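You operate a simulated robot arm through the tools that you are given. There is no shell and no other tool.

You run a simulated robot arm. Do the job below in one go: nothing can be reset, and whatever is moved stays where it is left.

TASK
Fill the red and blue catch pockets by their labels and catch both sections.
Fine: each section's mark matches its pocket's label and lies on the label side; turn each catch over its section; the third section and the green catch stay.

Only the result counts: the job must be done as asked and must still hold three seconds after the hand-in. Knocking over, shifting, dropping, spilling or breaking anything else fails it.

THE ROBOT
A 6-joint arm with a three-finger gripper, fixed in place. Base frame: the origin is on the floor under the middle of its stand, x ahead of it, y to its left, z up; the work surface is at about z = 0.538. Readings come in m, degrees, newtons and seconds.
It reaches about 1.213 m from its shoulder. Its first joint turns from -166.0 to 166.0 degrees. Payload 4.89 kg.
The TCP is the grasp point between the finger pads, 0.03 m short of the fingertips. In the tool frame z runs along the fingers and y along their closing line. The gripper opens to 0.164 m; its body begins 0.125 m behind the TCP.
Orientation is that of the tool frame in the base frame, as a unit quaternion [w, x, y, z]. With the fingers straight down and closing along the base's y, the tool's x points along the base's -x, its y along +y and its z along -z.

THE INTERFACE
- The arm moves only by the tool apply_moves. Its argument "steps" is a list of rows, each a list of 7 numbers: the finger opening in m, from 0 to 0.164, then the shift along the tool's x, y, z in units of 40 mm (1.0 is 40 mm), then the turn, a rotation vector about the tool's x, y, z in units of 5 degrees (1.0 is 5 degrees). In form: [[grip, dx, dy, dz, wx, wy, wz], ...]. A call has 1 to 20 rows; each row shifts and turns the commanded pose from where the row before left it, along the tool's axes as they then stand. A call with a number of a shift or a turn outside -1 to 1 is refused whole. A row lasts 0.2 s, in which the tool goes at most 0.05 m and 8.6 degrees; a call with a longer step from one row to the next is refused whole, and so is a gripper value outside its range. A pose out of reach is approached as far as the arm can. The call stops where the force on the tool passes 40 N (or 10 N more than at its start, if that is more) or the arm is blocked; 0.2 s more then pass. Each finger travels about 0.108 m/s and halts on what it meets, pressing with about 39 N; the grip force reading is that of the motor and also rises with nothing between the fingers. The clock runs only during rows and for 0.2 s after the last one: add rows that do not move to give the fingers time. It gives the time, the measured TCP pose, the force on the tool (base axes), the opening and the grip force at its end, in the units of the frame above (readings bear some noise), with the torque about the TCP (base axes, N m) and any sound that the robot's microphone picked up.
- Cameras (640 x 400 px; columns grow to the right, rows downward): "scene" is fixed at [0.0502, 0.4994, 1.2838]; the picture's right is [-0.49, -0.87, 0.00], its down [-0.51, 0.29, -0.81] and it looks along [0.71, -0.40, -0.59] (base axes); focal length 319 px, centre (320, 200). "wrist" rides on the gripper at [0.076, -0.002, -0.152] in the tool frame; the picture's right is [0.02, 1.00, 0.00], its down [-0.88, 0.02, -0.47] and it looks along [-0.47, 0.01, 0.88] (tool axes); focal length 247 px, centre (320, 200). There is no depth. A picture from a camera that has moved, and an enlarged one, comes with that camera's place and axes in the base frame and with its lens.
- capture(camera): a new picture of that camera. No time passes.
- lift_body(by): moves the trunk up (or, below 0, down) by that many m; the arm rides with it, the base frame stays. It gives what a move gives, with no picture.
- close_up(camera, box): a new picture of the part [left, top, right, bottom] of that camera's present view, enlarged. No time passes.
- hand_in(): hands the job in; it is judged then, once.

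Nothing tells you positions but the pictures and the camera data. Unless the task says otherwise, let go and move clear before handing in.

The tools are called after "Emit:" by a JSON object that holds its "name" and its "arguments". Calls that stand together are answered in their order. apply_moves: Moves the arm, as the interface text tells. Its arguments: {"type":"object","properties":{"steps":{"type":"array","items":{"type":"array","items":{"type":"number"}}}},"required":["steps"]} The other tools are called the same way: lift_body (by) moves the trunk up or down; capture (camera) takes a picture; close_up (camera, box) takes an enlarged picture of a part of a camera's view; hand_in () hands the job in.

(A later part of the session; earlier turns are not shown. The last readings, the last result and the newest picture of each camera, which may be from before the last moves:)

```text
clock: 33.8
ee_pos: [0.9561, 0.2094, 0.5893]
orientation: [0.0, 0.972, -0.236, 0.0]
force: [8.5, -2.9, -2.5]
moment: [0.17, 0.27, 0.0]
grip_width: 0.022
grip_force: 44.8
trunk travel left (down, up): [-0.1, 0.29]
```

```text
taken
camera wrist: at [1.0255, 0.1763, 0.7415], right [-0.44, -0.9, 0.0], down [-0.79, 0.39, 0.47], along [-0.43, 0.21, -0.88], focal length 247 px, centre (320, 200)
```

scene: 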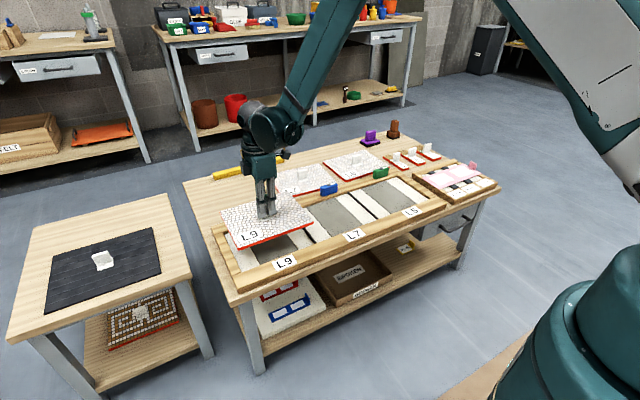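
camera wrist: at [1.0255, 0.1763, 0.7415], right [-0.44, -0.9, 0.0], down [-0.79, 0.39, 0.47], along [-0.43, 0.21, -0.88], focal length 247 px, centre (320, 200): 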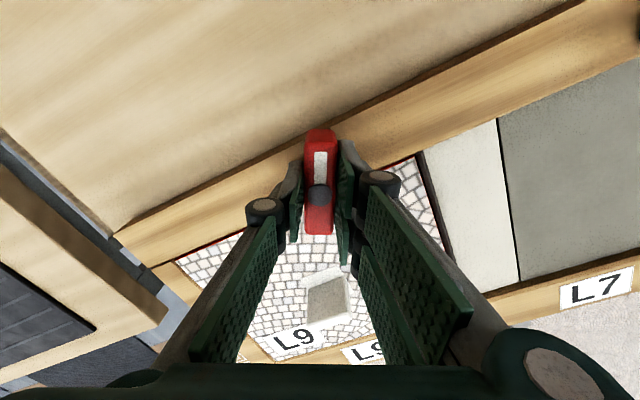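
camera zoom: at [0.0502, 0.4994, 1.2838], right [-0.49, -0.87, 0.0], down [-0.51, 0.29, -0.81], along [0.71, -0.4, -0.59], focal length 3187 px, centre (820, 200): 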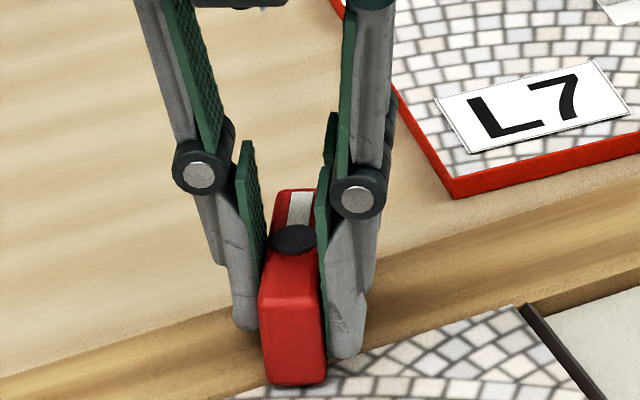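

The catch is swinging over the section. Finishing the last 27.5°.

Emit:
{"name": "apply_moves", "arguments": {"steps": [[0.0, 0, 0, 0, 0, 0, -1], [0.0, 0, 0, 0, 0, 0, -1], [0.0, 0, 0, 0, 0, 0, -1], [0.0, 0, 0, 0, 0, 0, -1], [0.0, 0, 0, 0, 0, 0, -1], [0.0, 0, 0, 0, 0, 0, -0.4], [0.0, 0, 0, 0, 0, 0, 0]]}}

Emit:
{"name": "capture", "arguments": {"camera": "wrist"}}

Emit:
{"name": "close_up", "arguments": {"camera": "scene", "box": [240, 180, 300, 220]}}

```text
clock: 35.4
ee_pos: [0.9561, 0.2098, 0.5886]
orientation: [0.0, 1.0, -0.003, 0.001]
force: [24.1, -3.8, 5.4]
moment: [-0.12, -1.38, 0.02]
grip_width: 0.022
grip_force: 44.9
trunk travel left (down, up): [-0.1, 0.29]
```

```text
taken
camera wrist: at [1.0331, 0.2111, 0.7416], right [0.02, -1.0, 0.0], down [-0.88, -0.01, 0.47], along [-0.47, -0.01, -0.88], focal length 247 px, centre (320, 200)
```

wrist: 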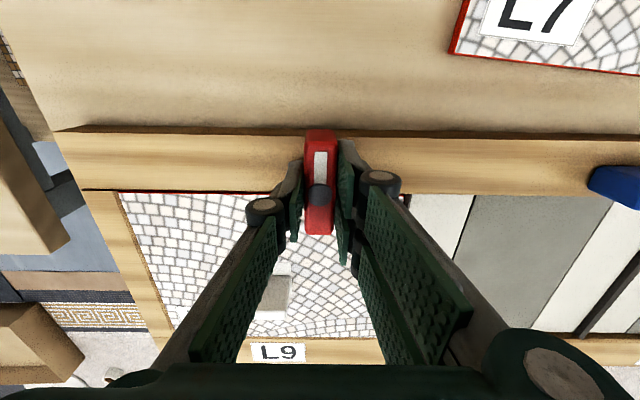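

```text
10.00 times, centred on (270, 200) of scene
camera zoom: at [0.0502, 0.4994, 1.2838], right [-0.49, -0.87, 0.0], down [-0.51, 0.29, -0.81], along [0.71, -0.4, -0.59], focal length 3187 px, centre (820, 200)
```

zoom: 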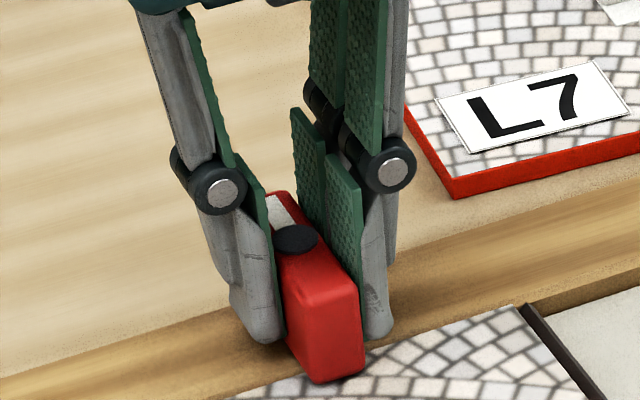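

The red catch now lies across the rail over the section. Relieving the side load, opening and rising.

Emit:
{"name": "apply_moves", "arguments": {"steps": [[0.0, 0.03, 0, 0, 0, 0, 0], [0.03, 0, 0, 0, 0, 0, 0], [0.05, 0, 0, 0, 0, 0, 0], [0.05, 0, 0, 0, 0, 0, 0], [0.05, 0, 0, -0.3, 0, 0, 0], [0.05, 0, 0, -0.5, 0, 0, 0], [0.05, 0, 0, -0.7, 0, 0, 0], [0.05, 0, 0, -0.9, 0, 0, 0], [0.05, 0, 0, 0, 0, 0, 0]]}}

Emit:
{"name": "capture", "arguments": {"camera": "wrist"}}

Emit:
{"name": "close_up", "arguments": {"camera": "scene", "box": [200, 170, 328, 290]}}

Emit:
{"name": "close_up", "arguments": {"camera": "scene", "box": [245, 190, 295, 225]}}

```text
clock: 37.4
ee_pos: [0.9559, 0.2119, 0.6877]
orientation: [0.0, 1.0, -0.002, 0.0]
force: [-0.2, -0.6, -0.8]
moment: [-0.01, 0.02, -0.01]
grip_width: 0.0498
grip_force: 0.1
trunk travel left (down, up): [-0.1, 0.29]
```

```text
taken
camera wrist: at [1.0334, 0.2127, 0.8399], right [0.02, -1.0, 0.0], down [-0.88, -0.01, 0.47], along [-0.47, -0.01, -0.88], focal length 247 px, centre (320, 200)
```

wrist: 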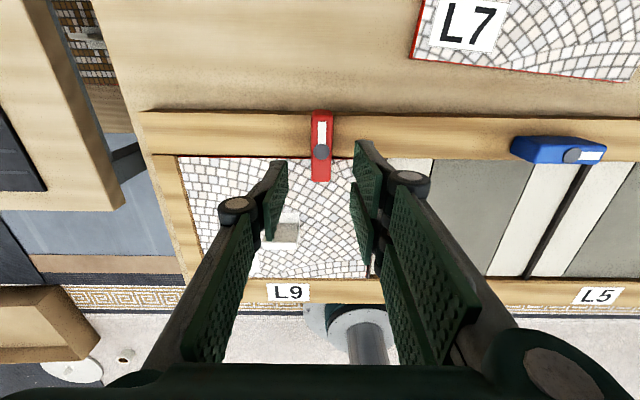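

```text
3.33 times, centred on (264, 230) of scene
camera zoom: at [0.0502, 0.4994, 1.2838], right [-0.49, -0.87, 0.0], down [-0.51, 0.29, -0.81], along [0.71, -0.4, -0.59], focal length 1062 px, centre (507, 100)
```

zoom: 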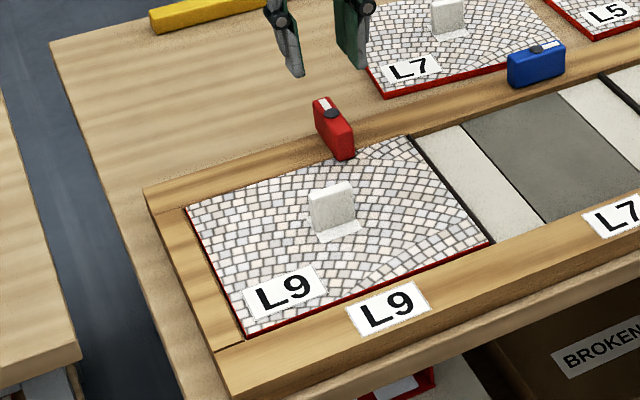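

```text
11.43 times, centred on (270, 208) of scene
camera zoom: at [0.0502, 0.4994, 1.2838], right [-0.49, -0.87, 0.0], down [-0.51, 0.29, -0.81], along [0.71, -0.4, -0.59], focal length 3643 px, centre (891, 114)
```

zoom: 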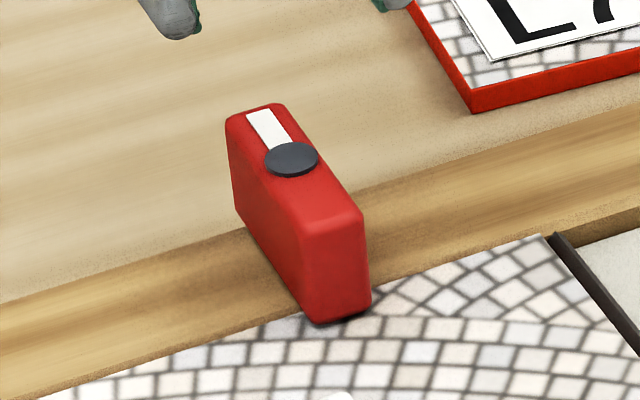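

Red catch is turned over the L9 section. Now I rotate the hand back for the L7 section (yaw about -4.6°), a bit higher for clearance.

Emit:
{"name": "apply_moves", "arguments": {"steps": [[0.06, 0, 0, -0.75, 0, 0, 0], [0.08, 0, 0, 0, 0, 0, 1], [0.1, 0, 0, 0, 0, 0, 1], [0.1, 0, 0, 0, 0, 0, 1], [0.1, 0, 0, 0, 0, 0, 1], [0.1, 0, 0, 0, 0, 0, 1], [0.1, 0, 0, 0, 0, 0, 1], [0.1, 0, 0, 0, 0, 0, 1], [0.1, 0, 0, 0, 0, 0, 1], [0.1, 0, 0, 0, 0, 0, 1], [0.1, 0, 0, 0, 0, 0, 1], [0.1, 0, 0, 0, 0, 0, 1], [0.1, 0, 0, 0, 0, 0, 1], [0.1, 0, 0, 0, 0, 0, 1], [0.1, 0, 0, 0, 0, 0, 1], [0.1, 0, 0, 0, 0, 0, 1], [0.1, 0, 0, 0, 0, 0, 1], [0.1, 0, 0, 0, 0, 0, 1], [0.1, 0, 0, 0, 0, 0, 1], [0.1, 0, 0, 0, 0, 0, 0.96]]}}

```text
clock: 41.6
ee_pos: [0.9576, 0.21, 0.7138]
orientation: [0.0, -0.675, 0.738, 0.0]
force: [0.2, 1.0, -0.6]
moment: [0.0, -0.01, -0.04]
grip_width: 0.1
grip_force: 0.1
trunk travel left (down, up): [-0.1, 0.29]
```

Emit:
{"name": "apply_moves", "arguments": {"steps": [[0.1, 0.665, -0.604, 0, 0, 0, 0], [0.1, 0.665, -0.604, 0, 0, 0, 0], [0.1, 0.665, -0.604, 0, 0, 0, 0], [0.1, 0.665, -0.604, 0, 0, 0, 0], [0.1, 0.665, -0.604, 0, 0, 0, 0], [0.1, 0.665, -0.604, 0, 0, 0, 0], [0.1, 0.665, -0.604, 0, 0, 0, 0], [0.1, 0.665, -0.604, 0, 0, 0, 0], [0.1, 0, 0, 0, 0, 0, 0], [0.1, 0, 0, 0, 0, 0, 0]]}}

Emit:
{"name": "capture", "arguments": {"camera": "wrist"}}

Emit:
{"name": "close_up", "arguments": {"camera": "wrist", "box": [240, 90, 400, 190]}}

Emit:
{"name": "close_up", "arguments": {"camera": "wrist", "box": [190, 0, 430, 150]}}

Emit:
{"name": "close_up", "arguments": {"camera": "scene", "box": [250, 110, 378, 210]}}

```text
clock: 43.8
ee_pos: [1.1316, -0.0194, 0.7151]
orientation: [0.0, -0.675, 0.738, -0.001]
force: [0.8, -0.1, 0.1]
moment: [-0.01, 0.0, -0.03]
grip_width: 0.1003
grip_force: 0.1
trunk travel left (down, up): [-0.1, 0.29]
```

```text
taken
camera wrist: at [1.1277, -0.0959, 0.8684], right [-1.0, 0.07, 0.0], down [0.06, 0.88, 0.47], along [0.03, 0.47, -0.88], focal length 247 px, centre (320, 200)
```

wrist: 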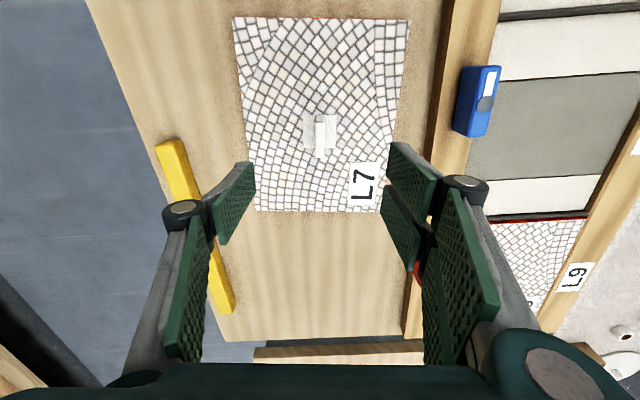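

```text
4.00 times, centred on (320, 140) of wrist
camera zoom: at [1.1277, -0.0959, 0.8684], right [-1.0, 0.07, 0.0], down [0.06, 0.88, 0.47], along [0.03, 0.47, -0.88], focal length 988 px, centre (320, 440)
```

zoom: 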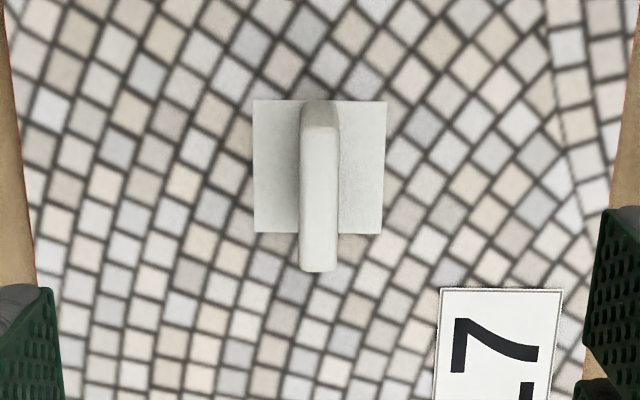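

```text
2.67 times, centred on (310, 75) of wrist
camera zoom: at [1.1277, -0.0959, 0.8684], right [-1.0, 0.07, 0.0], down [0.06, 0.88, 0.47], along [0.03, 0.47, -0.88], focal length 659 px, centre (347, 533)
```

zoom: 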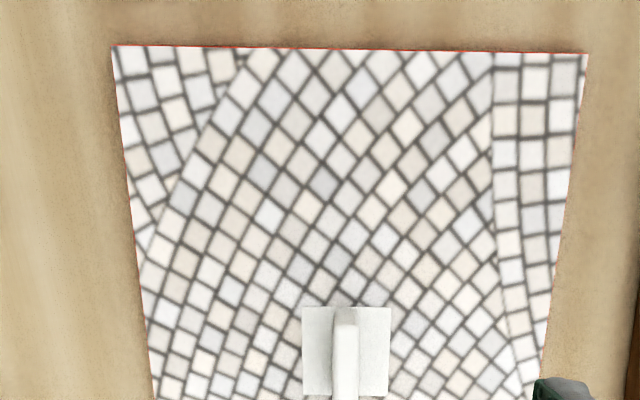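

```text
4.00 times, centred on (314, 160) of scene
camera zoom: at [0.0502, 0.4994, 1.2838], right [-0.49, -0.87, 0.0], down [-0.51, 0.29, -0.81], along [0.71, -0.4, -0.59], focal length 1275 px, centre (344, 360)
```

zoom: 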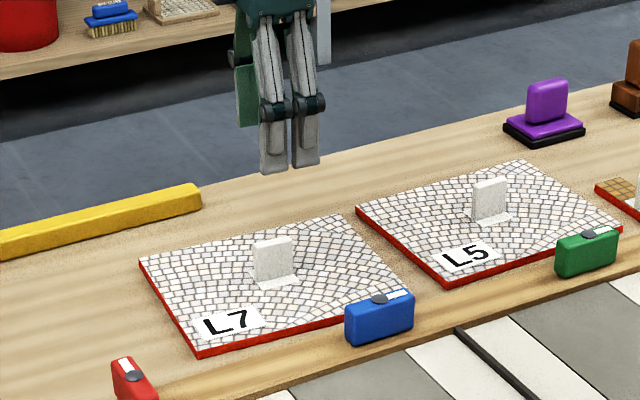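

The hand is centred over the L7 tab. Descending as for L9 and closing.

Emit:
{"name": "apply_moves", "arguments": {"steps": [[0.1, 0, 0, 0.8, 0, 0, 0], [0.1, 0, 0, 0.8, 0, 0, 0], [0.1, 0, 0, 0.8, 0, 0, 0], [0.1, 0, 0, 0.6, 0, 0, 0], [0.1, 0, 0, 0.4, 0, 0, 0], [0.1, 0, 0, 0.18, 0, 0, 0], [0.1, 0, 0, 0, 0, 0, 0]]}}

Emit:
{"name": "close_up", "arguments": {"camera": "wrist", "box": [230, 110, 410, 270]}}

Emit:
{"name": "close_up", "arguments": {"camera": "scene", "box": [260, 140, 356, 210]}}

```text
clock: 45.4
ee_pos: [1.1305, -0.0196, 0.5729]
orientation: [0.0, -0.675, 0.737, -0.001]
force: [0.2, -0.2, -0.7]
moment: [0.01, 0.02, 0.04]
grip_width: 0.0998
grip_force: 0.0
trunk travel left (down, up): [-0.1, 0.29]
```

```text
2.50 times, centred on (320, 190) of wrist
camera zoom: at [1.1267, -0.0957, 0.7255], right [-1.0, 0.07, 0.0], down [0.06, 0.88, 0.47], along [0.03, 0.47, -0.88], focal length 617 px, centre (320, 225)
```

zoom: 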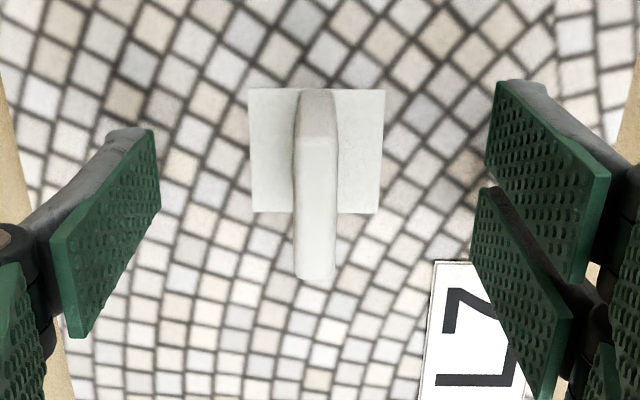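

```text
5.71 times, centred on (308, 175) of scene
camera zoom: at [0.0502, 0.4994, 1.2838], right [-0.49, -0.87, 0.0], down [-0.51, 0.29, -0.81], along [0.71, -0.4, -0.59], focal length 1821 px, centre (389, 343)
```

zoom: 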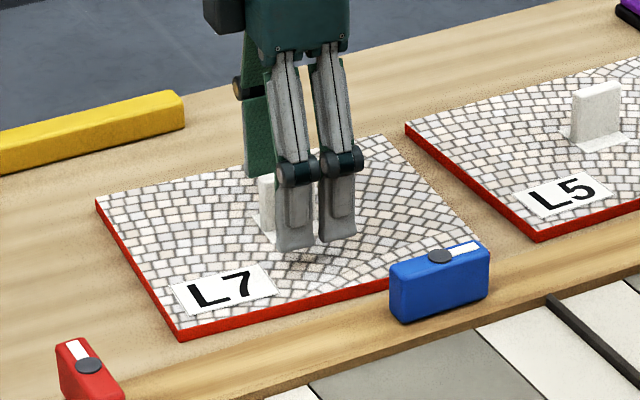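

Emit:
{"name": "apply_moves", "arguments": {"steps": [[0.1, 0, -0.02, 0.06, 0, 0, 0], [0.05, 0, 0, 0, 0, 0, 0], [0.03, 0, 0, 0, 0, 0, 0], [0.0, 0, 0, 0, 0, 0, 0], [0.0, 0, 0, 0, 0, 0, 0], [0.0, 0, 0, 0, 0, 0, 0], [0.0, 0, 0, 0, 0, 0, 0]]}}

Emit:
{"name": "capture", "arguments": {"camera": "wrist"}}

```text
clock: 47.0
ee_pos: [1.1323, -0.0191, 0.5696]
orientation: [0.0, -0.675, 0.738, 0.001]
force: [-0.2, 0.3, -0.5]
moment: [-0.01, 0.01, 0.42]
grip_width: 0.0118
grip_force: 39.0
trunk travel left (down, up): [-0.1, 0.29]
```

```text
taken
camera wrist: at [1.1276, -0.0957, 0.7228], right [-1.0, 0.07, 0.0], down [0.06, 0.88, 0.47], along [0.03, 0.47, -0.88], focal length 247 px, centre (320, 200)
```

wrist: 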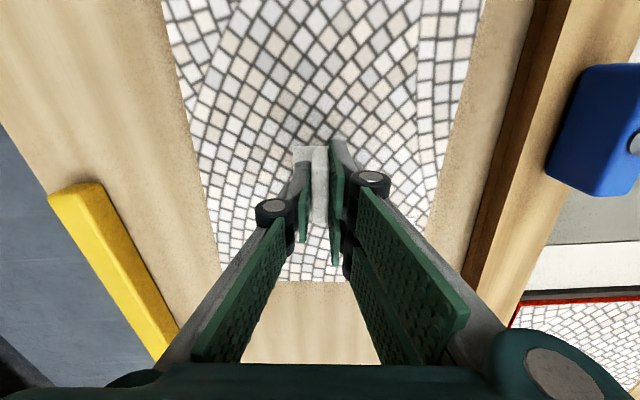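

Gripped at 11.8 mm. Lifting L7 slowly, squaring it up by 5.3°, then carrying it over the blue pocket.

Emit:
{"name": "apply_moves", "arguments": {"steps": [[0.0, 0, 0, -0.1, 0, 0, 0], [0.0, 0, 0, -0.2, 0, 0, 0], [0.0, 0, 0, -0.3, 0, 0, 0], [0.0, 0, 0, -0.4, 0, 0, 0], [0.0, 0, 0, -0.5, 0, 0, 0], [0.0, 0, 0, -0.5, 0, 0, 0], [0.0, 0, 0, -0.5, 0, 0, 0], [0.0, 0, 0, 0, 0, 0, -0.53], [0.0, 0, 0, 0, 0, 0, -0.53], [0.0, 0, 0, 0, 0, 0, 0], [0.0, 0, 0, 0, 0, 0, 0]]}}

Emit:
{"name": "close_up", "arguments": {"camera": "scene", "box": [240, 100, 368, 200]}}

```text
clock: 49.4
ee_pos: [1.1323, -0.0198, 0.668]
orientation: [0.0, 0.708, -0.706, -0.001]
force: [-0.3, 0.6, -7.5]
moment: [-0.04, 0.0, 0.01]
grip_width: 0.0119
grip_force: 39.3
trunk travel left (down, up): [-0.1, 0.29]
```

```text
4.00 times, centred on (304, 150) of scene
camera zoom: at [0.0502, 0.4994, 1.2838], right [-0.49, -0.87, 0.0], down [-0.51, 0.29, -0.81], along [0.71, -0.4, -0.59], focal length 1275 px, centre (384, 400)
```

zoom: 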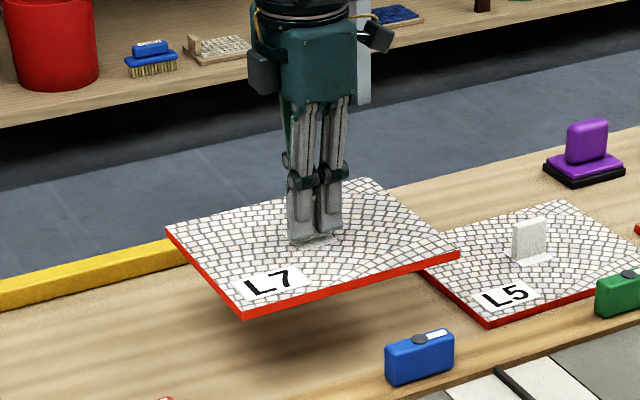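

Emit:
{"name": "apply_moves", "arguments": {"steps": [[0.0, -0.03, 0.4, 0, 0, 0, 0], [0.0, -0.06, 0.85, 0, 0, 0, 0], [0.0, -0.06, 0.85, 0, 0, 0, 0], [0.0, -0.06, 0.85, 0, 0, 0, 0], [0.0, -0.06, 0.85, 0, 0, 0, 0], [0.0, -0.06, 0.85, 0, 0, 0, 0], [0.0, -0.06, 0.85, 0, 0, 0, 0], [0.0, -0.06, 0.85, 0, 0, 0, 0], [0.0, -0.04, 0.6, 0, 0, 0, 0], [0.0, -0.03, 0.4, 0, 0, 0, 0], [0.0, 0, 0.09, 0, 0, 0, 0], [0.0, 0, 0, 0, 0, 0, 0], [0.0, 0, 0, 0, 0, 0, 0]]}}

Emit:
{"name": "capture", "arguments": {"camera": "wrist"}}

Emit:
{"name": "close_up", "arguments": {"camera": "scene", "box": [260, 150, 404, 270]}}

```text
clock: 52.2
ee_pos: [0.8348, 0.0001, 0.6685]
orientation: [0.0, 0.708, -0.706, -0.001]
force: [-0.9, 0.9, -6.4]
moment: [0.0, 0.0, -0.01]
grip_width: 0.0119
grip_force: 39.1
trunk travel left (down, up): [-0.1, 0.29]
```

```text
taken
camera wrist: at [0.8373, -0.0763, 0.8215], right [-1.0, -0.03, 0.0], down [-0.02, 0.88, 0.47], along [-0.01, 0.47, -0.88], focal length 247 px, centre (320, 200)
```

wrist: 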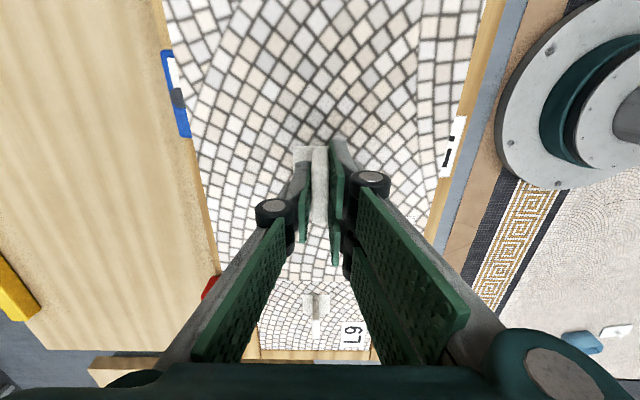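

```text
3.33 times, centred on (332, 210) of scene
camera zoom: at [0.0502, 0.4994, 1.2838], right [-0.49, -0.87, 0.0], down [-0.51, 0.29, -0.81], along [0.71, -0.4, -0.59], focal length 1062 px, centre (280, 167)
```

zoom: 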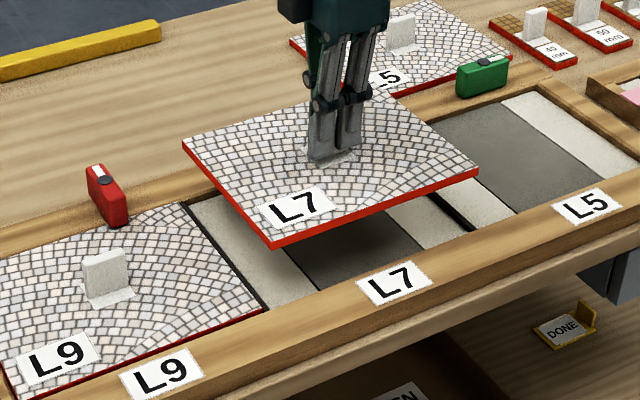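

Above the blue pocket with L7's mark toward the L7 label. Lowering to just above the rails, then comparing edges.

Emit:
{"name": "apply_moves", "arguments": {"steps": [[0.0, 0, 0, 0.4, 0, 0, 0], [0.0, 0, 0, 0.4, 0, 0, 0], [0.0, 0, 0, 0.4, 0, 0, 0], [0.0, 0, 0, 0.3, 0, 0, 0], [0.0, 0, 0, 0.05, 0, 0, 0], [0.0, 0, 0, 0, 0, 0, 0], [0.0, 0, 0, 0, 0, 0, 0]]}}

Emit:
{"name": "close_up", "arguments": {"camera": "scene", "box": [270, 200, 318, 230]}}

Emit:
{"name": "close_up", "arguments": {"camera": "scene", "box": [300, 220, 348, 250]}}

Emit:
{"name": "close_up", "arguments": {"camera": "scene", "box": [364, 200, 412, 230]}}

Emit:
{"name": "close_up", "arguments": {"camera": "scene", "box": [330, 175, 378, 205]}}

Emit:
{"name": "close_up", "arguments": {"camera": "scene", "box": [260, 150, 404, 270]}}

```text
clock: 53.8
ee_pos: [0.8353, 0.0018, 0.6063]
orientation: [0.0, 0.708, -0.706, 0.0]
force: [0.4, -0.3, -6.4]
moment: [0.0, -0.04, -0.01]
grip_width: 0.0114
grip_force: 39.4
trunk travel left (down, up): [-0.1, 0.29]
```

```text
13.33 times, centred on (294, 215) of scene
camera zoom: at [0.0502, 0.4994, 1.2838], right [-0.49, -0.87, 0.0], down [-0.51, 0.29, -0.81], along [0.71, -0.4, -0.59], focal length 4250 px, centre (667, 0)
```

zoom: 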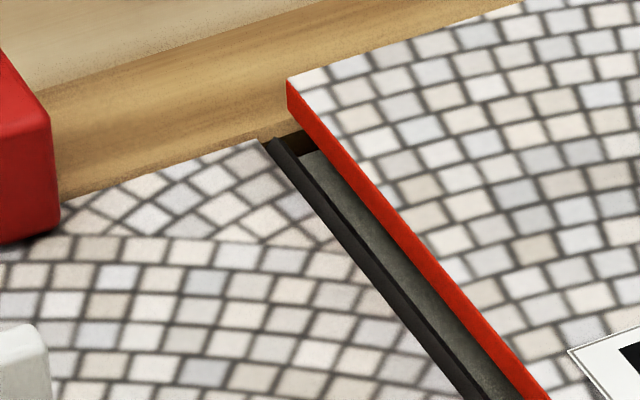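

```text
13.33 times, centred on (324, 235) of scene
camera zoom: at [0.0502, 0.4994, 1.2838], right [-0.49, -0.87, 0.0], down [-0.51, 0.29, -0.81], along [0.71, -0.4, -0.59], focal length 4250 px, centre (267, -267)
```

zoom: 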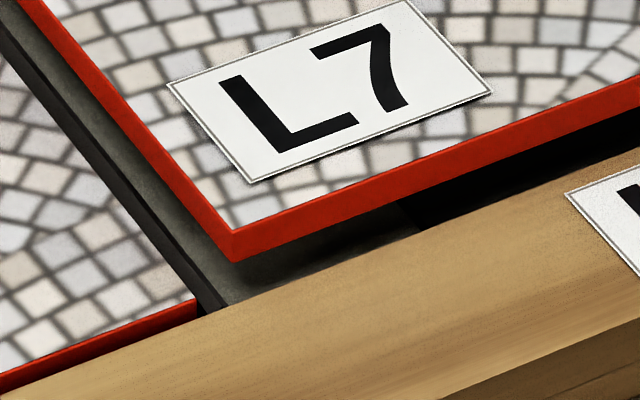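

```text
13.33 times, centred on (388, 215) of scene
camera zoom: at [0.0502, 0.4994, 1.2838], right [-0.49, -0.87, 0.0], down [-0.51, 0.29, -0.81], along [0.71, -0.4, -0.59], focal length 4250 px, centre (-587, 0)
```

zoom: 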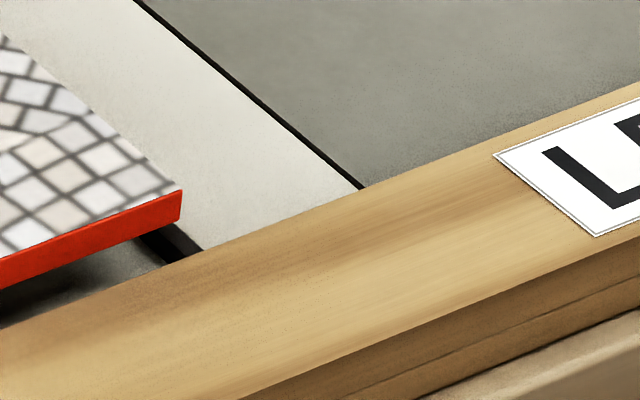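

```text
13.33 times, centred on (354, 190) of scene
camera zoom: at [0.0502, 0.4994, 1.2838], right [-0.49, -0.87, 0.0], down [-0.51, 0.29, -0.81], along [0.71, -0.4, -0.59], focal length 4250 px, centre (-133, 333)
```

zoom: 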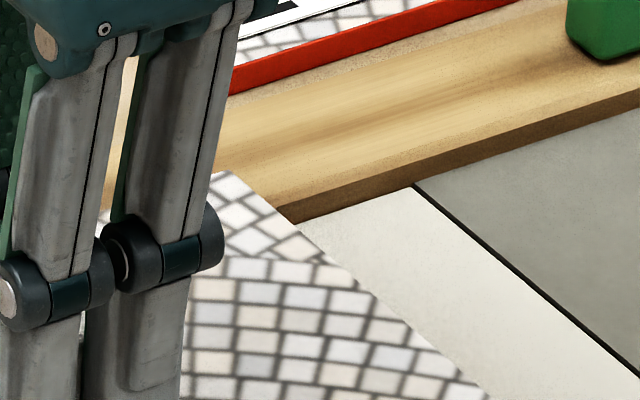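

```text
3.33 times, centred on (332, 210) of scene
camera zoom: at [0.0502, 0.4994, 1.2838], right [-0.49, -0.87, 0.0], down [-0.51, 0.29, -0.81], along [0.71, -0.4, -0.59], focal length 1062 px, centre (280, 167)
```

zoom: 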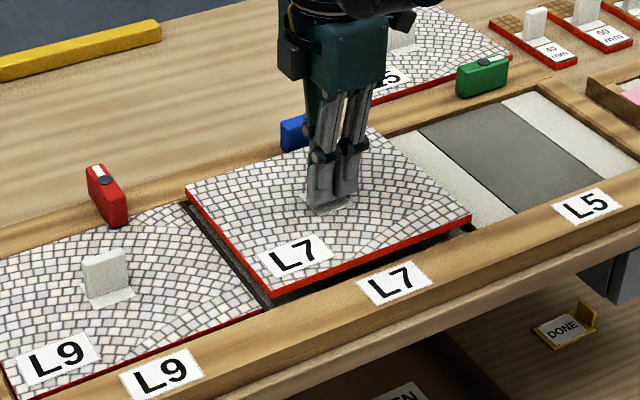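

Measured centre (0.830, 0.001) matches the pocket centre I derived from L9's seat. Lowering 6 mm more and checking gaps closely.

Emit:
{"name": "apply_moves", "arguments": {"steps": [[0.0, 0, 0, 0.1, 0, 0, 0], [0.0, 0, 0, 0.05, 0, 0, 0], [0.0, 0, 0, 0, 0, 0, 0]]}}

Emit:
{"name": "close_up", "arguments": {"camera": "scene", "box": [280, 202, 304, 217]}}

Emit:
{"name": "close_up", "arguments": {"camera": "scene", "box": [308, 234, 332, 249]}}

Emit:
{"name": "close_up", "arguments": {"camera": "scene", "box": [366, 210, 390, 225]}}

Emit:
{"name": "close_up", "arguments": {"camera": "scene", "box": [340, 185, 364, 200]}}

```text
clock: 54.6
ee_pos: [0.834, 0.0007, 0.5993]
orientation: [0.0, 0.708, -0.706, 0.0]
force: [-0.5, 0.5, -6.8]
moment: [-0.02, 0.02, -0.03]
grip_width: 0.0119
grip_force: 38.7
trunk travel left (down, up): [-0.1, 0.29]
```

```text
16.00 times, centred on (292, 210) of scene
camera zoom: at [0.0502, 0.4994, 1.2838], right [-0.49, -0.87, 0.0], down [-0.51, 0.29, -0.81], along [0.71, -0.4, -0.59], focal length 5100 px, centre (768, 48)
```

zoom: 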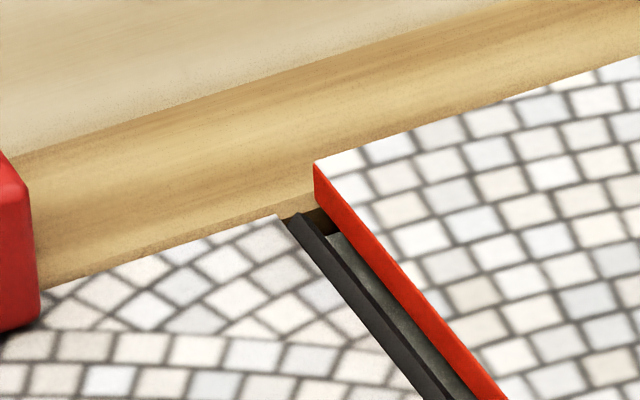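

```text
16.00 times, centred on (320, 242) of scene
camera zoom: at [0.0502, 0.4994, 1.2838], right [-0.49, -0.87, 0.0], down [-0.51, 0.29, -0.81], along [0.71, -0.4, -0.59], focal length 5100 px, centre (320, -464)
```

zoom: 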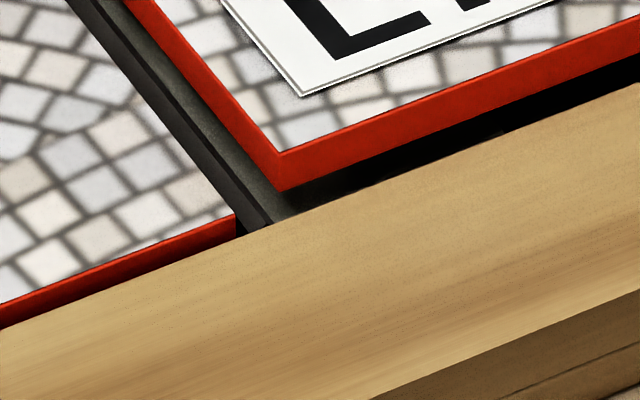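

```text
16.00 times, centred on (378, 218) of scene
camera zoom: at [0.0502, 0.4994, 1.2838], right [-0.49, -0.87, 0.0], down [-0.51, 0.29, -0.81], along [0.71, -0.4, -0.59], focal length 5100 px, centre (-608, -80)
```

zoom: 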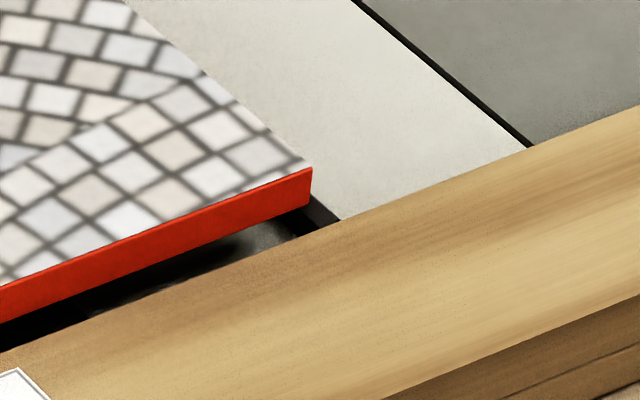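

```text
16.00 times, centred on (352, 192) of scene
camera zoom: at [0.0502, 0.4994, 1.2838], right [-0.49, -0.87, 0.0], down [-0.51, 0.29, -0.81], along [0.71, -0.4, -0.59], focal length 5100 px, centre (-192, 320)
```

zoom: 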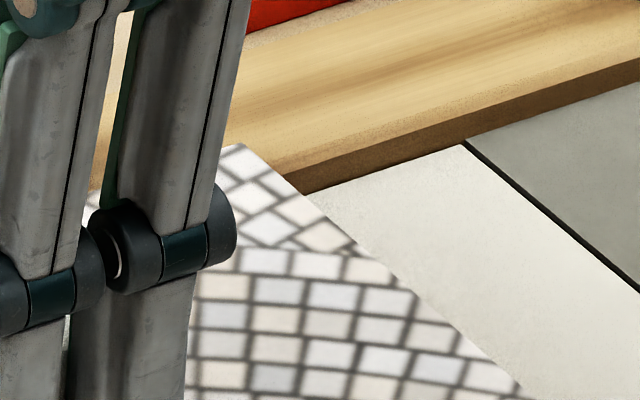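

Accounting for the true section height, L7 needs about 1.7 mm toward -x and 1.4 mm toward +y. I apply that and lower 5 mm, checking the force.

Emit:
{"name": "apply_moves", "arguments": {"steps": [[0.0, -0.035, 0.0425, 0, 0, 0, 0], [0.0, 0, 0, 0.05, 0, 0, 0], [0.0, 0, 0, 0.05, 0, 0, 0], [0.0, 0, 0, 0.03, 0, 0, 0], [0.0, 0, 0, 0, 0, 0, 0]]}}

```text
clock: 55.8
ee_pos: [0.8316, 0.0014, 0.5954]
orientation: [-0.001, 0.709, -0.706, 0.0]
force: [0.0, 0.9, -6.3]
moment: [0.0, 0.01, 0.02]
grip_width: 0.0119
grip_force: 39.0
trunk travel left (down, up): [-0.1, 0.29]
```

No contact yet. Continuing down in small steps.

Emit:
{"name": "apply_moves", "arguments": {"steps": [[0.0, 0, 0, 0.05, 0, 0, 0], [0.0, 0, 0, 0.05, 0, 0, 0], [0.0, 0, 0, 0, 0, 0, 0]]}}

Emit:
{"name": "close_up", "arguments": {"camera": "scene", "box": [280, 202, 304, 217]}}

Emit:
{"name": "close_up", "arguments": {"camera": "scene", "box": [308, 234, 332, 249]}}

Emit:
{"name": "close_up", "arguments": {"camera": "scene", "box": [366, 210, 390, 225]}}

Emit:
{"name": "close_up", "arguments": {"camera": "scene", "box": [340, 185, 364, 200]}}

```text
clock: 56.6
ee_pos: [0.8326, 0.0019, 0.5905]
orientation: [0.0, 0.708, -0.706, -0.001]
force: [-2.0, -5.5, -6.2]
moment: [-0.17, -0.04, -0.3]
grip_width: 0.0119
grip_force: 39.2
trunk travel left (down, up): [-0.1, 0.29]
```

```text
16.00 times, centred on (292, 210) of scene
camera zoom: at [0.0502, 0.4994, 1.2838], right [-0.49, -0.87, 0.0], down [-0.51, 0.29, -0.81], along [0.71, -0.4, -0.59], focal length 5100 px, centre (768, 48)
```

zoom: 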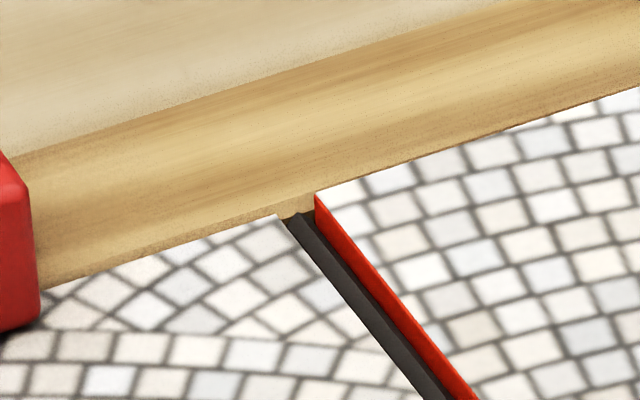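

```text
16.00 times, centred on (320, 242) of scene
camera zoom: at [0.0502, 0.4994, 1.2838], right [-0.49, -0.87, 0.0], down [-0.51, 0.29, -0.81], along [0.71, -0.4, -0.59], focal length 5100 px, centre (320, -464)
```

zoom: 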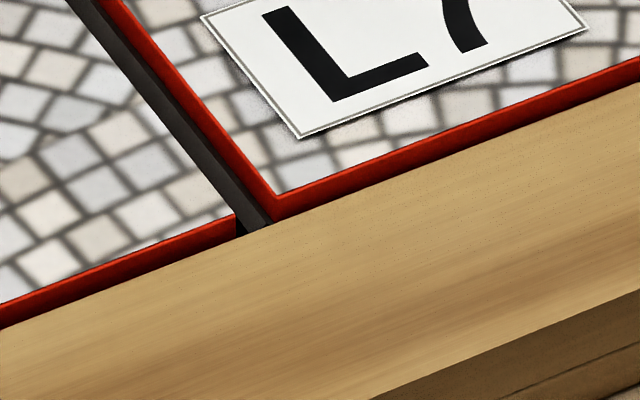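

```text
16.00 times, centred on (378, 218) of scene
camera zoom: at [0.0502, 0.4994, 1.2838], right [-0.49, -0.87, 0.0], down [-0.51, 0.29, -0.81], along [0.71, -0.4, -0.59], focal length 5100 px, centre (-608, -80)
```

zoom: 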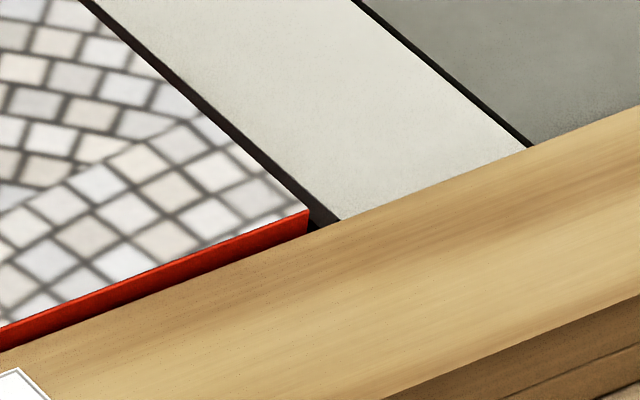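

```text
16.00 times, centred on (352, 192) of scene
camera zoom: at [0.0502, 0.4994, 1.2838], right [-0.49, -0.87, 0.0], down [-0.51, 0.29, -0.81], along [0.71, -0.4, -0.59], focal length 5100 px, centre (-192, 320)
```

zoom: 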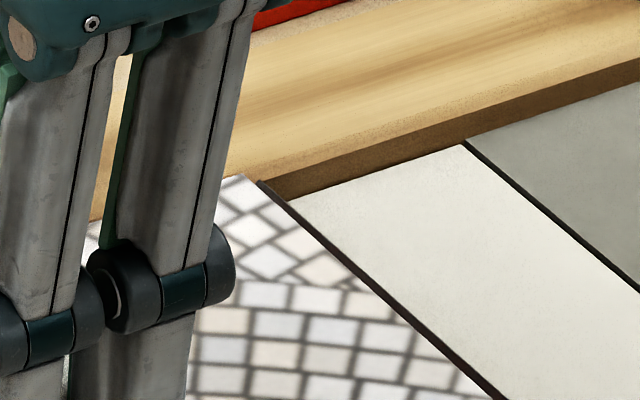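

It's entering the pocket with a light touch on the +y side; I shift 0.5 mm to -y and lower the rest.

Emit:
{"name": "apply_moves", "arguments": {"steps": [[0.0, 0.0125, 0, 0, 0, 0, 0], [0.0, 0, 0, 0.04, 0, 0, 0], [0.0, 0, 0, 0.03, 0, 0, 0], [0.0, 0, 0, 0, 0, 0, 0]]}}

```text
clock: 57.6
ee_pos: [0.8321, 0.0022, 0.589]
orientation: [0.0, 0.708, -0.706, 0.0]
force: [-0.3, -2.3, -6.0]
moment: [-0.11, -0.01, -0.2]
grip_width: 0.0116
grip_force: 39.6
trunk travel left (down, up): [-0.1, 0.29]
```

Emit:
{"name": "apply_moves", "arguments": {"steps": [[0.0, 0, 0, 0.04, 0, 0, 0], [0.0, 0, 0, 0.03, 0, 0, 0], [0.0, 0, 0, 0, 0, 0, 0]]}}

Emit:
{"name": "close_up", "arguments": {"camera": "scene", "box": [308, 234, 332, 249]}}

Emit:
{"name": "close_up", "arguments": {"camera": "scene", "box": [366, 210, 390, 225]}}

Emit:
{"name": "close_up", "arguments": {"camera": "scene", "box": [280, 202, 304, 217]}}

```text
clock: 58.4
ee_pos: [0.8324, 0.0013, 0.5885]
orientation: [0.0, 0.708, -0.706, 0.0]
force: [5.5, -4.0, 29.6]
moment: [-0.23, -0.19, -0.19]
grip_width: 0.0116
grip_force: 39.1
trunk travel left (down, up): [-0.1, 0.29]
```

```text
16.00 times, centred on (320, 242) of scene
camera zoom: at [0.0502, 0.4994, 1.2838], right [-0.49, -0.87, 0.0], down [-0.51, 0.29, -0.81], along [0.71, -0.4, -0.59], focal length 5100 px, centre (320, -464)
```

zoom: 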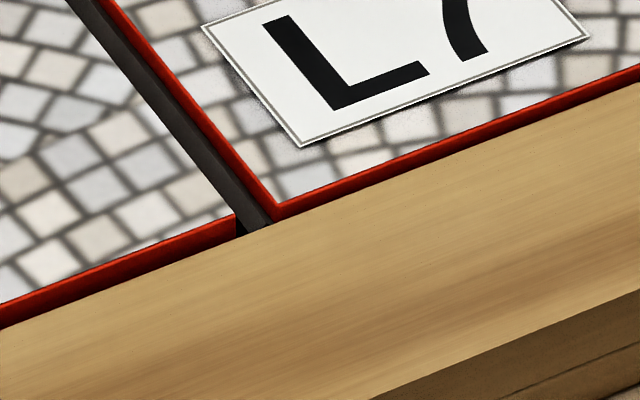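

```text
16.00 times, centred on (378, 218) of scene
camera zoom: at [0.0502, 0.4994, 1.2838], right [-0.49, -0.87, 0.0], down [-0.51, 0.29, -0.81], along [0.71, -0.4, -0.59], focal length 5100 px, centre (-608, -80)
```

zoom: 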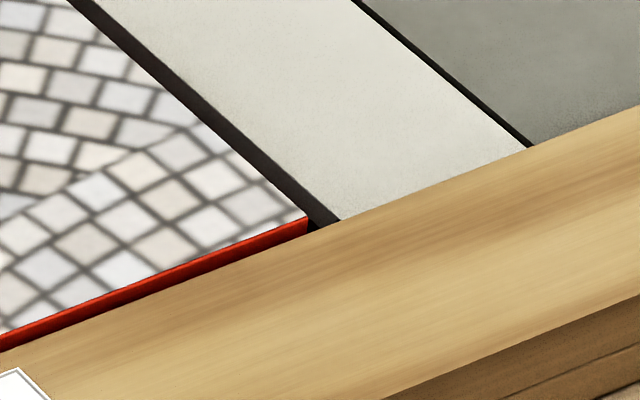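

```text
16.00 times, centred on (292, 210) of scene
camera zoom: at [0.0502, 0.4994, 1.2838], right [-0.49, -0.87, 0.0], down [-0.51, 0.29, -0.81], along [0.71, -0.4, -0.59], focal length 5100 px, centre (768, 48)
```

zoom: 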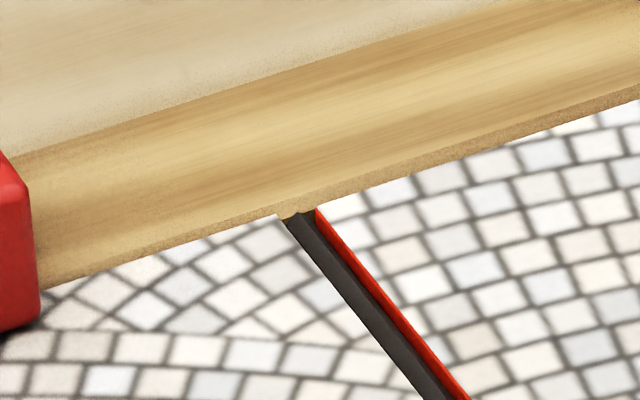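

L7 rests on the pocket floor at the same height as L9. Releasing it and rising, then heading to the blue catch.

Emit:
{"name": "apply_moves", "arguments": {"steps": [[0.0, 0, 0, -0.04, 0, 0, 0], [0.03, 0, 0, 0, 0, 0, 0], [0.06, 0, 0, 0, 0, 0, 0], [0.06, 0, 0, 0, 0, 0, 0], [0.06, 0, 0, -0.3, 0, 0, 0], [0.06, 0, 0, -0.5, 0, 0, 0], [0.06, 0, 0, -0.5, 0, 0, 0], [0.06, 0, 0, -0.5, 0, 0, 0], [0.06, 0.33, -0.775, 0, 0, 0, 0], [0.06, 0.33, -0.775, 0, 0, 0, 0], [0.06, 0.33, -0.775, 0, 0, 0, 0], [0.06, 0.33, -0.775, 0, 0, 0, 0], [0.06, 0, 0, 0, 0, 0, 0], [0.06, 0, 0, 0, 0, 0, 0]]}}

Emit:
{"name": "capture", "arguments": {"camera": "wrist"}}

Emit:
{"name": "close_up", "arguments": {"camera": "wrist", "box": [250, 90, 390, 210]}}

Emit:
{"name": "close_up", "arguments": {"camera": "scene", "box": [240, 150, 400, 270]}}

```text
clock: 61.4
ee_pos: [0.956, -0.0503, 0.6624]
orientation: [0.0, 0.708, -0.706, -0.001]
force: [0.1, 1.2, 0.7]
moment: [0.0, 0.0, 0.0]
grip_width: 0.0601
grip_force: 0.1
trunk travel left (down, up): [-0.1, 0.29]
```

```text
taken
camera wrist: at [0.9594, -0.1267, 0.8144], right [-1.0, -0.03, 0.0], down [-0.02, 0.88, 0.47], along [-0.01, 0.47, -0.88], focal length 247 px, centre (320, 200)
```

wrist: 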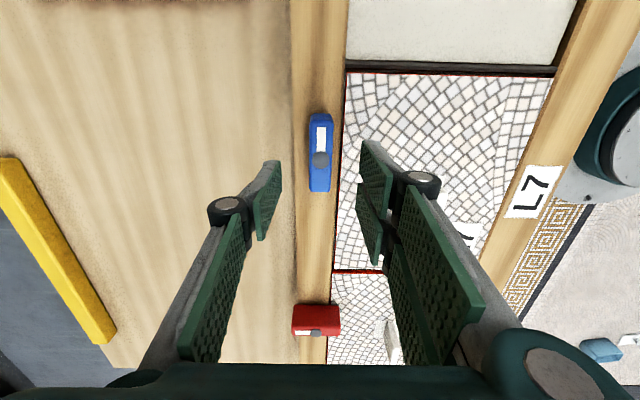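

```text
3.33 times, centred on (320, 150) of wrist
camera zoom: at [0.9594, -0.1267, 0.8144], right [-1.0, -0.03, 0.0], down [-0.02, 0.88, 0.47], along [-0.01, 0.47, -0.88], focal length 823 px, centre (320, 367)
```

zoom: 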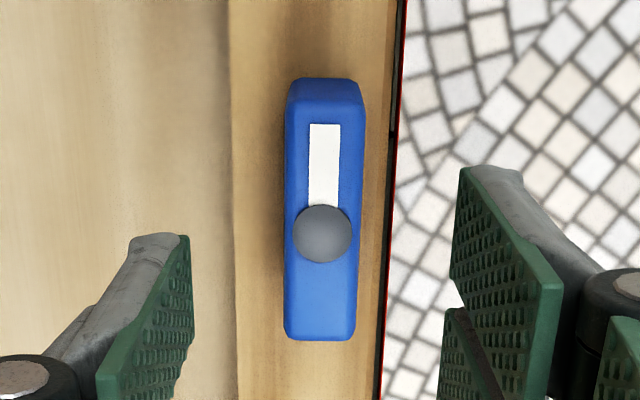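

```text
3.33 times, centred on (320, 210) of scene
camera zoom: at [0.0502, 0.4994, 1.2838], right [-0.49, -0.87, 0.0], down [-0.51, 0.29, -0.81], along [0.71, -0.4, -0.59], focal length 1062 px, centre (320, 167)
```

zoom: 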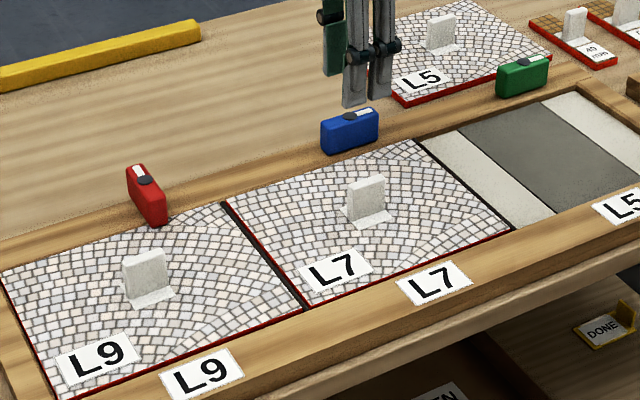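

L7 is seated, and the blue catch is centred under the hand. Descending around it and gripping.

Emit:
{"name": "apply_moves", "arguments": {"steps": [[0.06, 0.0175, 0, 0.5, 0, 0, 0], [0.06, 0, 0, 0.5, 0, 0, 0], [0.06, 0, 0, 0.4, 0, 0, 0], [0.06, 0, 0, 0.3, 0, 0, 0], [0.06, 0, 0, 0.13, 0, 0, 0], [0.06, 0, 0, 0, 0, 0, 0]]}}

Emit:
{"name": "close_up", "arguments": {"camera": "wrist", "box": [250, 120, 390, 240]}}

Emit:
{"name": "close_up", "arguments": {"camera": "scene", "box": [300, 160, 360, 200]}}

```text
clock: 62.8
ee_pos: [0.956, -0.0512, 0.5871]
orientation: [0.0, 0.708, -0.706, 0.001]
force: [-0.7, -0.3, 0.1]
moment: [0.02, -0.01, 0.03]
grip_width: 0.0601
grip_force: 0.1
trunk travel left (down, up): [-0.1, 0.29]
```

```text
3.33 times, centred on (320, 180) of wrist
camera zoom: at [0.959, -0.1273, 0.7399], right [-1.0, -0.03, 0.0], down [-0.02, 0.88, 0.47], along [-0.01, 0.47, -0.88], focal length 823 px, centre (320, 267)
```

zoom: 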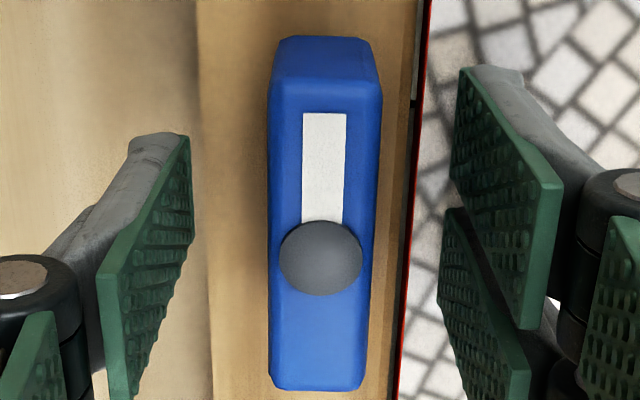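

```text
10.00 times, centred on (330, 180) of scene
camera zoom: at [0.0502, 0.4994, 1.2838], right [-0.49, -0.87, 0.0], down [-0.51, 0.29, -0.81], along [0.71, -0.4, -0.59], focal length 3187 px, centre (220, 400)
```

zoom: 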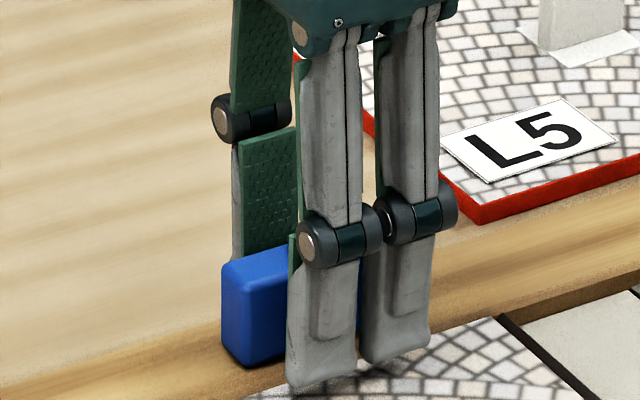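

Emit:
{"name": "apply_moves", "arguments": {"steps": [[0.06, 0, 0.012, -0.05, 0, 0, 0], [0.03, 0, 0, 0, 0, 0, 0], [0.01, 0, 0, 0, 0, 0, 0], [0.0, 0, 0, 0, 0, 0, 0], [0.0, 0, 0, 0, 0, 0, 0], [0.0, 0, 0, 0, 0, 0, 0]]}}

```text
clock: 64.2
ee_pos: [0.956, -0.0514, 0.5887]
orientation: [0.0, 0.708, -0.706, 0.0]
force: [0.7, -0.9, 0.3]
moment: [0.1, 0.01, 0.0]
grip_width: 0.0219
grip_force: 45.2
trunk travel left (down, up): [-0.1, 0.29]
```

The blue block is gripped with almost no side load. Turning it the same way as red, starting with a small test.

Emit:
{"name": "apply_moves", "arguments": {"steps": [[0.0, 0, 0, 0, 0, 0, -0.5], [0.0, 0, 0, 0, 0, 0, -0.5], [0.0, 0, 0, 0, 0, 0, 0]]}}

```text
clock: 65.0
ee_pos: [0.9562, -0.0504, 0.589]
orientation: [0.0, 0.738, -0.675, 0.0]
force: [2.5, 3.8, 0.3]
moment: [-0.3, -0.08, 0.02]
grip_width: 0.0216
grip_force: 45.0
trunk travel left (down, up): [-0.1, 0.29]
```

It turns freely. Continuing through most of the quarter turn.

Emit:
{"name": "apply_moves", "arguments": {"steps": [[0.0, 0, 0, 0, 0, 0, -1], [0.0, 0, 0, 0, 0, 0, -1], [0.0, 0, 0, 0, 0, 0, -1], [0.0, 0, 0, 0, 0, 0, -1], [0.0, 0, 0, 0, 0, 0, -1], [0.0, 0, 0, 0, 0, 0, -1], [0.0, 0, 0, 0, 0, 0, 0]]}}

```text
clock: 66.6
ee_pos: [0.9568, -0.0509, 0.589]
orientation: [0.001, 0.889, -0.458, 0.0]
force: [25.4, 6.9, 9.2]
moment: [0.22, -0.69, -0.03]
grip_width: 0.0215
grip_force: 45.2
trunk travel left (down, up): [-0.1, 0.29]
```

Emit:
{"name": "apply_moves", "arguments": {"steps": [[0.0, 0.011, -0.029, 0, 0, 0, 0], [0.0, 0, 0, 0, 0, 0, -1], [0.0, 0, 0, 0, 0, 0, -1], [0.0, 0, 0, 0, 0, 0, -1], [0.0, 0, 0, 0, 0, 0, -1], [0.0, 0, 0, 0, 0, 0, -1], [0.0, 0, 0, 0, 0, 0, 0]]}}

```text
clock: 68.2
ee_pos: [0.9573, -0.0509, 0.5893]
orientation: [-0.001, 0.967, -0.257, 0.0]
force: [-1.7, 13.3, 9.8]
moment: [0.07, -0.38, 0.0]
grip_width: 0.0217
grip_force: 44.8
trunk travel left (down, up): [-0.1, 0.29]
```

Emit:
{"name": "apply_moves", "arguments": {"steps": [[0.0, -0.006, -0.011, 0, 0, 0, 0], [0.0, 0, 0, 0, 0, 0, -1], [0.0, 0, 0, 0, 0, 0, -1], [0.0, 0, 0, 0, 0, 0, -1], [0.0, 0, 0, 0, 0, 0, -1], [0.0, 0, 0, 0, 0, 0, -1], [0.0, 0, 0, 0, 0, 0, -1], [0.0, 0, 0, 0, 0, 0, 0]]}}

Emit:
{"name": "close_up", "arguments": {"camera": "scene", "box": [300, 160, 360, 200]}}

Emit:
{"name": "capture", "arguments": {"camera": "wrist"}}

```text
clock: 70.0
ee_pos: [0.958, -0.0501, 0.5869]
orientation: [0.002, 0.996, -0.093, 0.001]
force: [-14.6, -27.2, 5.0]
moment: [-0.78, 0.82, 0.06]
grip_width: 0.0219
grip_force: 44.5
out of reach, approached as far as the arm can: row 6, 7
trunk travel left (down, up): [-0.1, 0.29]
```

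```text
10.00 times, centred on (330, 180) of scene
camera zoom: at [0.0502, 0.4994, 1.2838], right [-0.49, -0.87, 0.0], down [-0.51, 0.29, -0.81], along [0.71, -0.4, -0.59], focal length 3187 px, centre (220, 400)
```

zoom: 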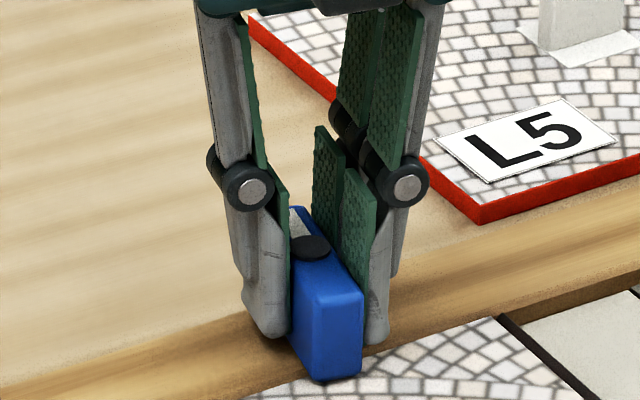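

```text
taken
camera wrist: at [1.0335, -0.0618, 0.742], right [-0.16, -0.99, 0.0], down [-0.87, 0.14, 0.47], along [-0.47, 0.07, -0.88], focal length 247 px, centre (320, 200)
```

wrist: 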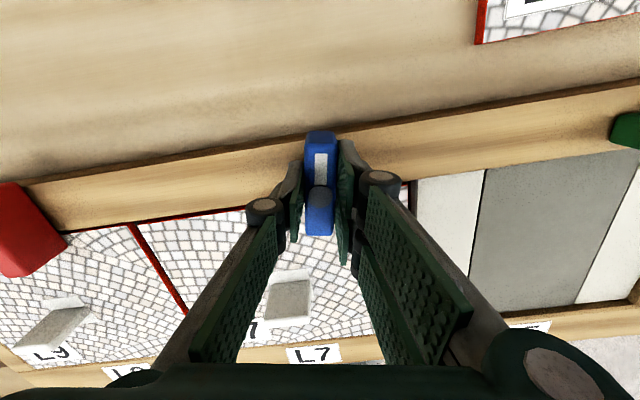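

The wrist hit its joint limit about 11° short of the full turn. I'll back the command off, release, turn the hand half round and re-grip to finish.

Emit:
{"name": "apply_moves", "arguments": {"steps": [[0.0, 0, 0, 0, 0, 0, 1], [0.0, 0, 0, 0, 0, 0, 1], [0.0, 0, 0, 0, 0, 0, 0], [0.0, 0, 0, 0, 0, 0, 0]]}}

```text
clock: 71.0
ee_pos: [0.9567, -0.0506, 0.5888]
orientation: [0.002, 0.984, -0.177, 0.001]
force: [-17.9, -3.5, 4.0]
moment: [0.02, 0.72, 0.04]
grip_width: 0.0221
grip_force: 44.5
trunk travel left (down, up): [-0.1, 0.29]
```

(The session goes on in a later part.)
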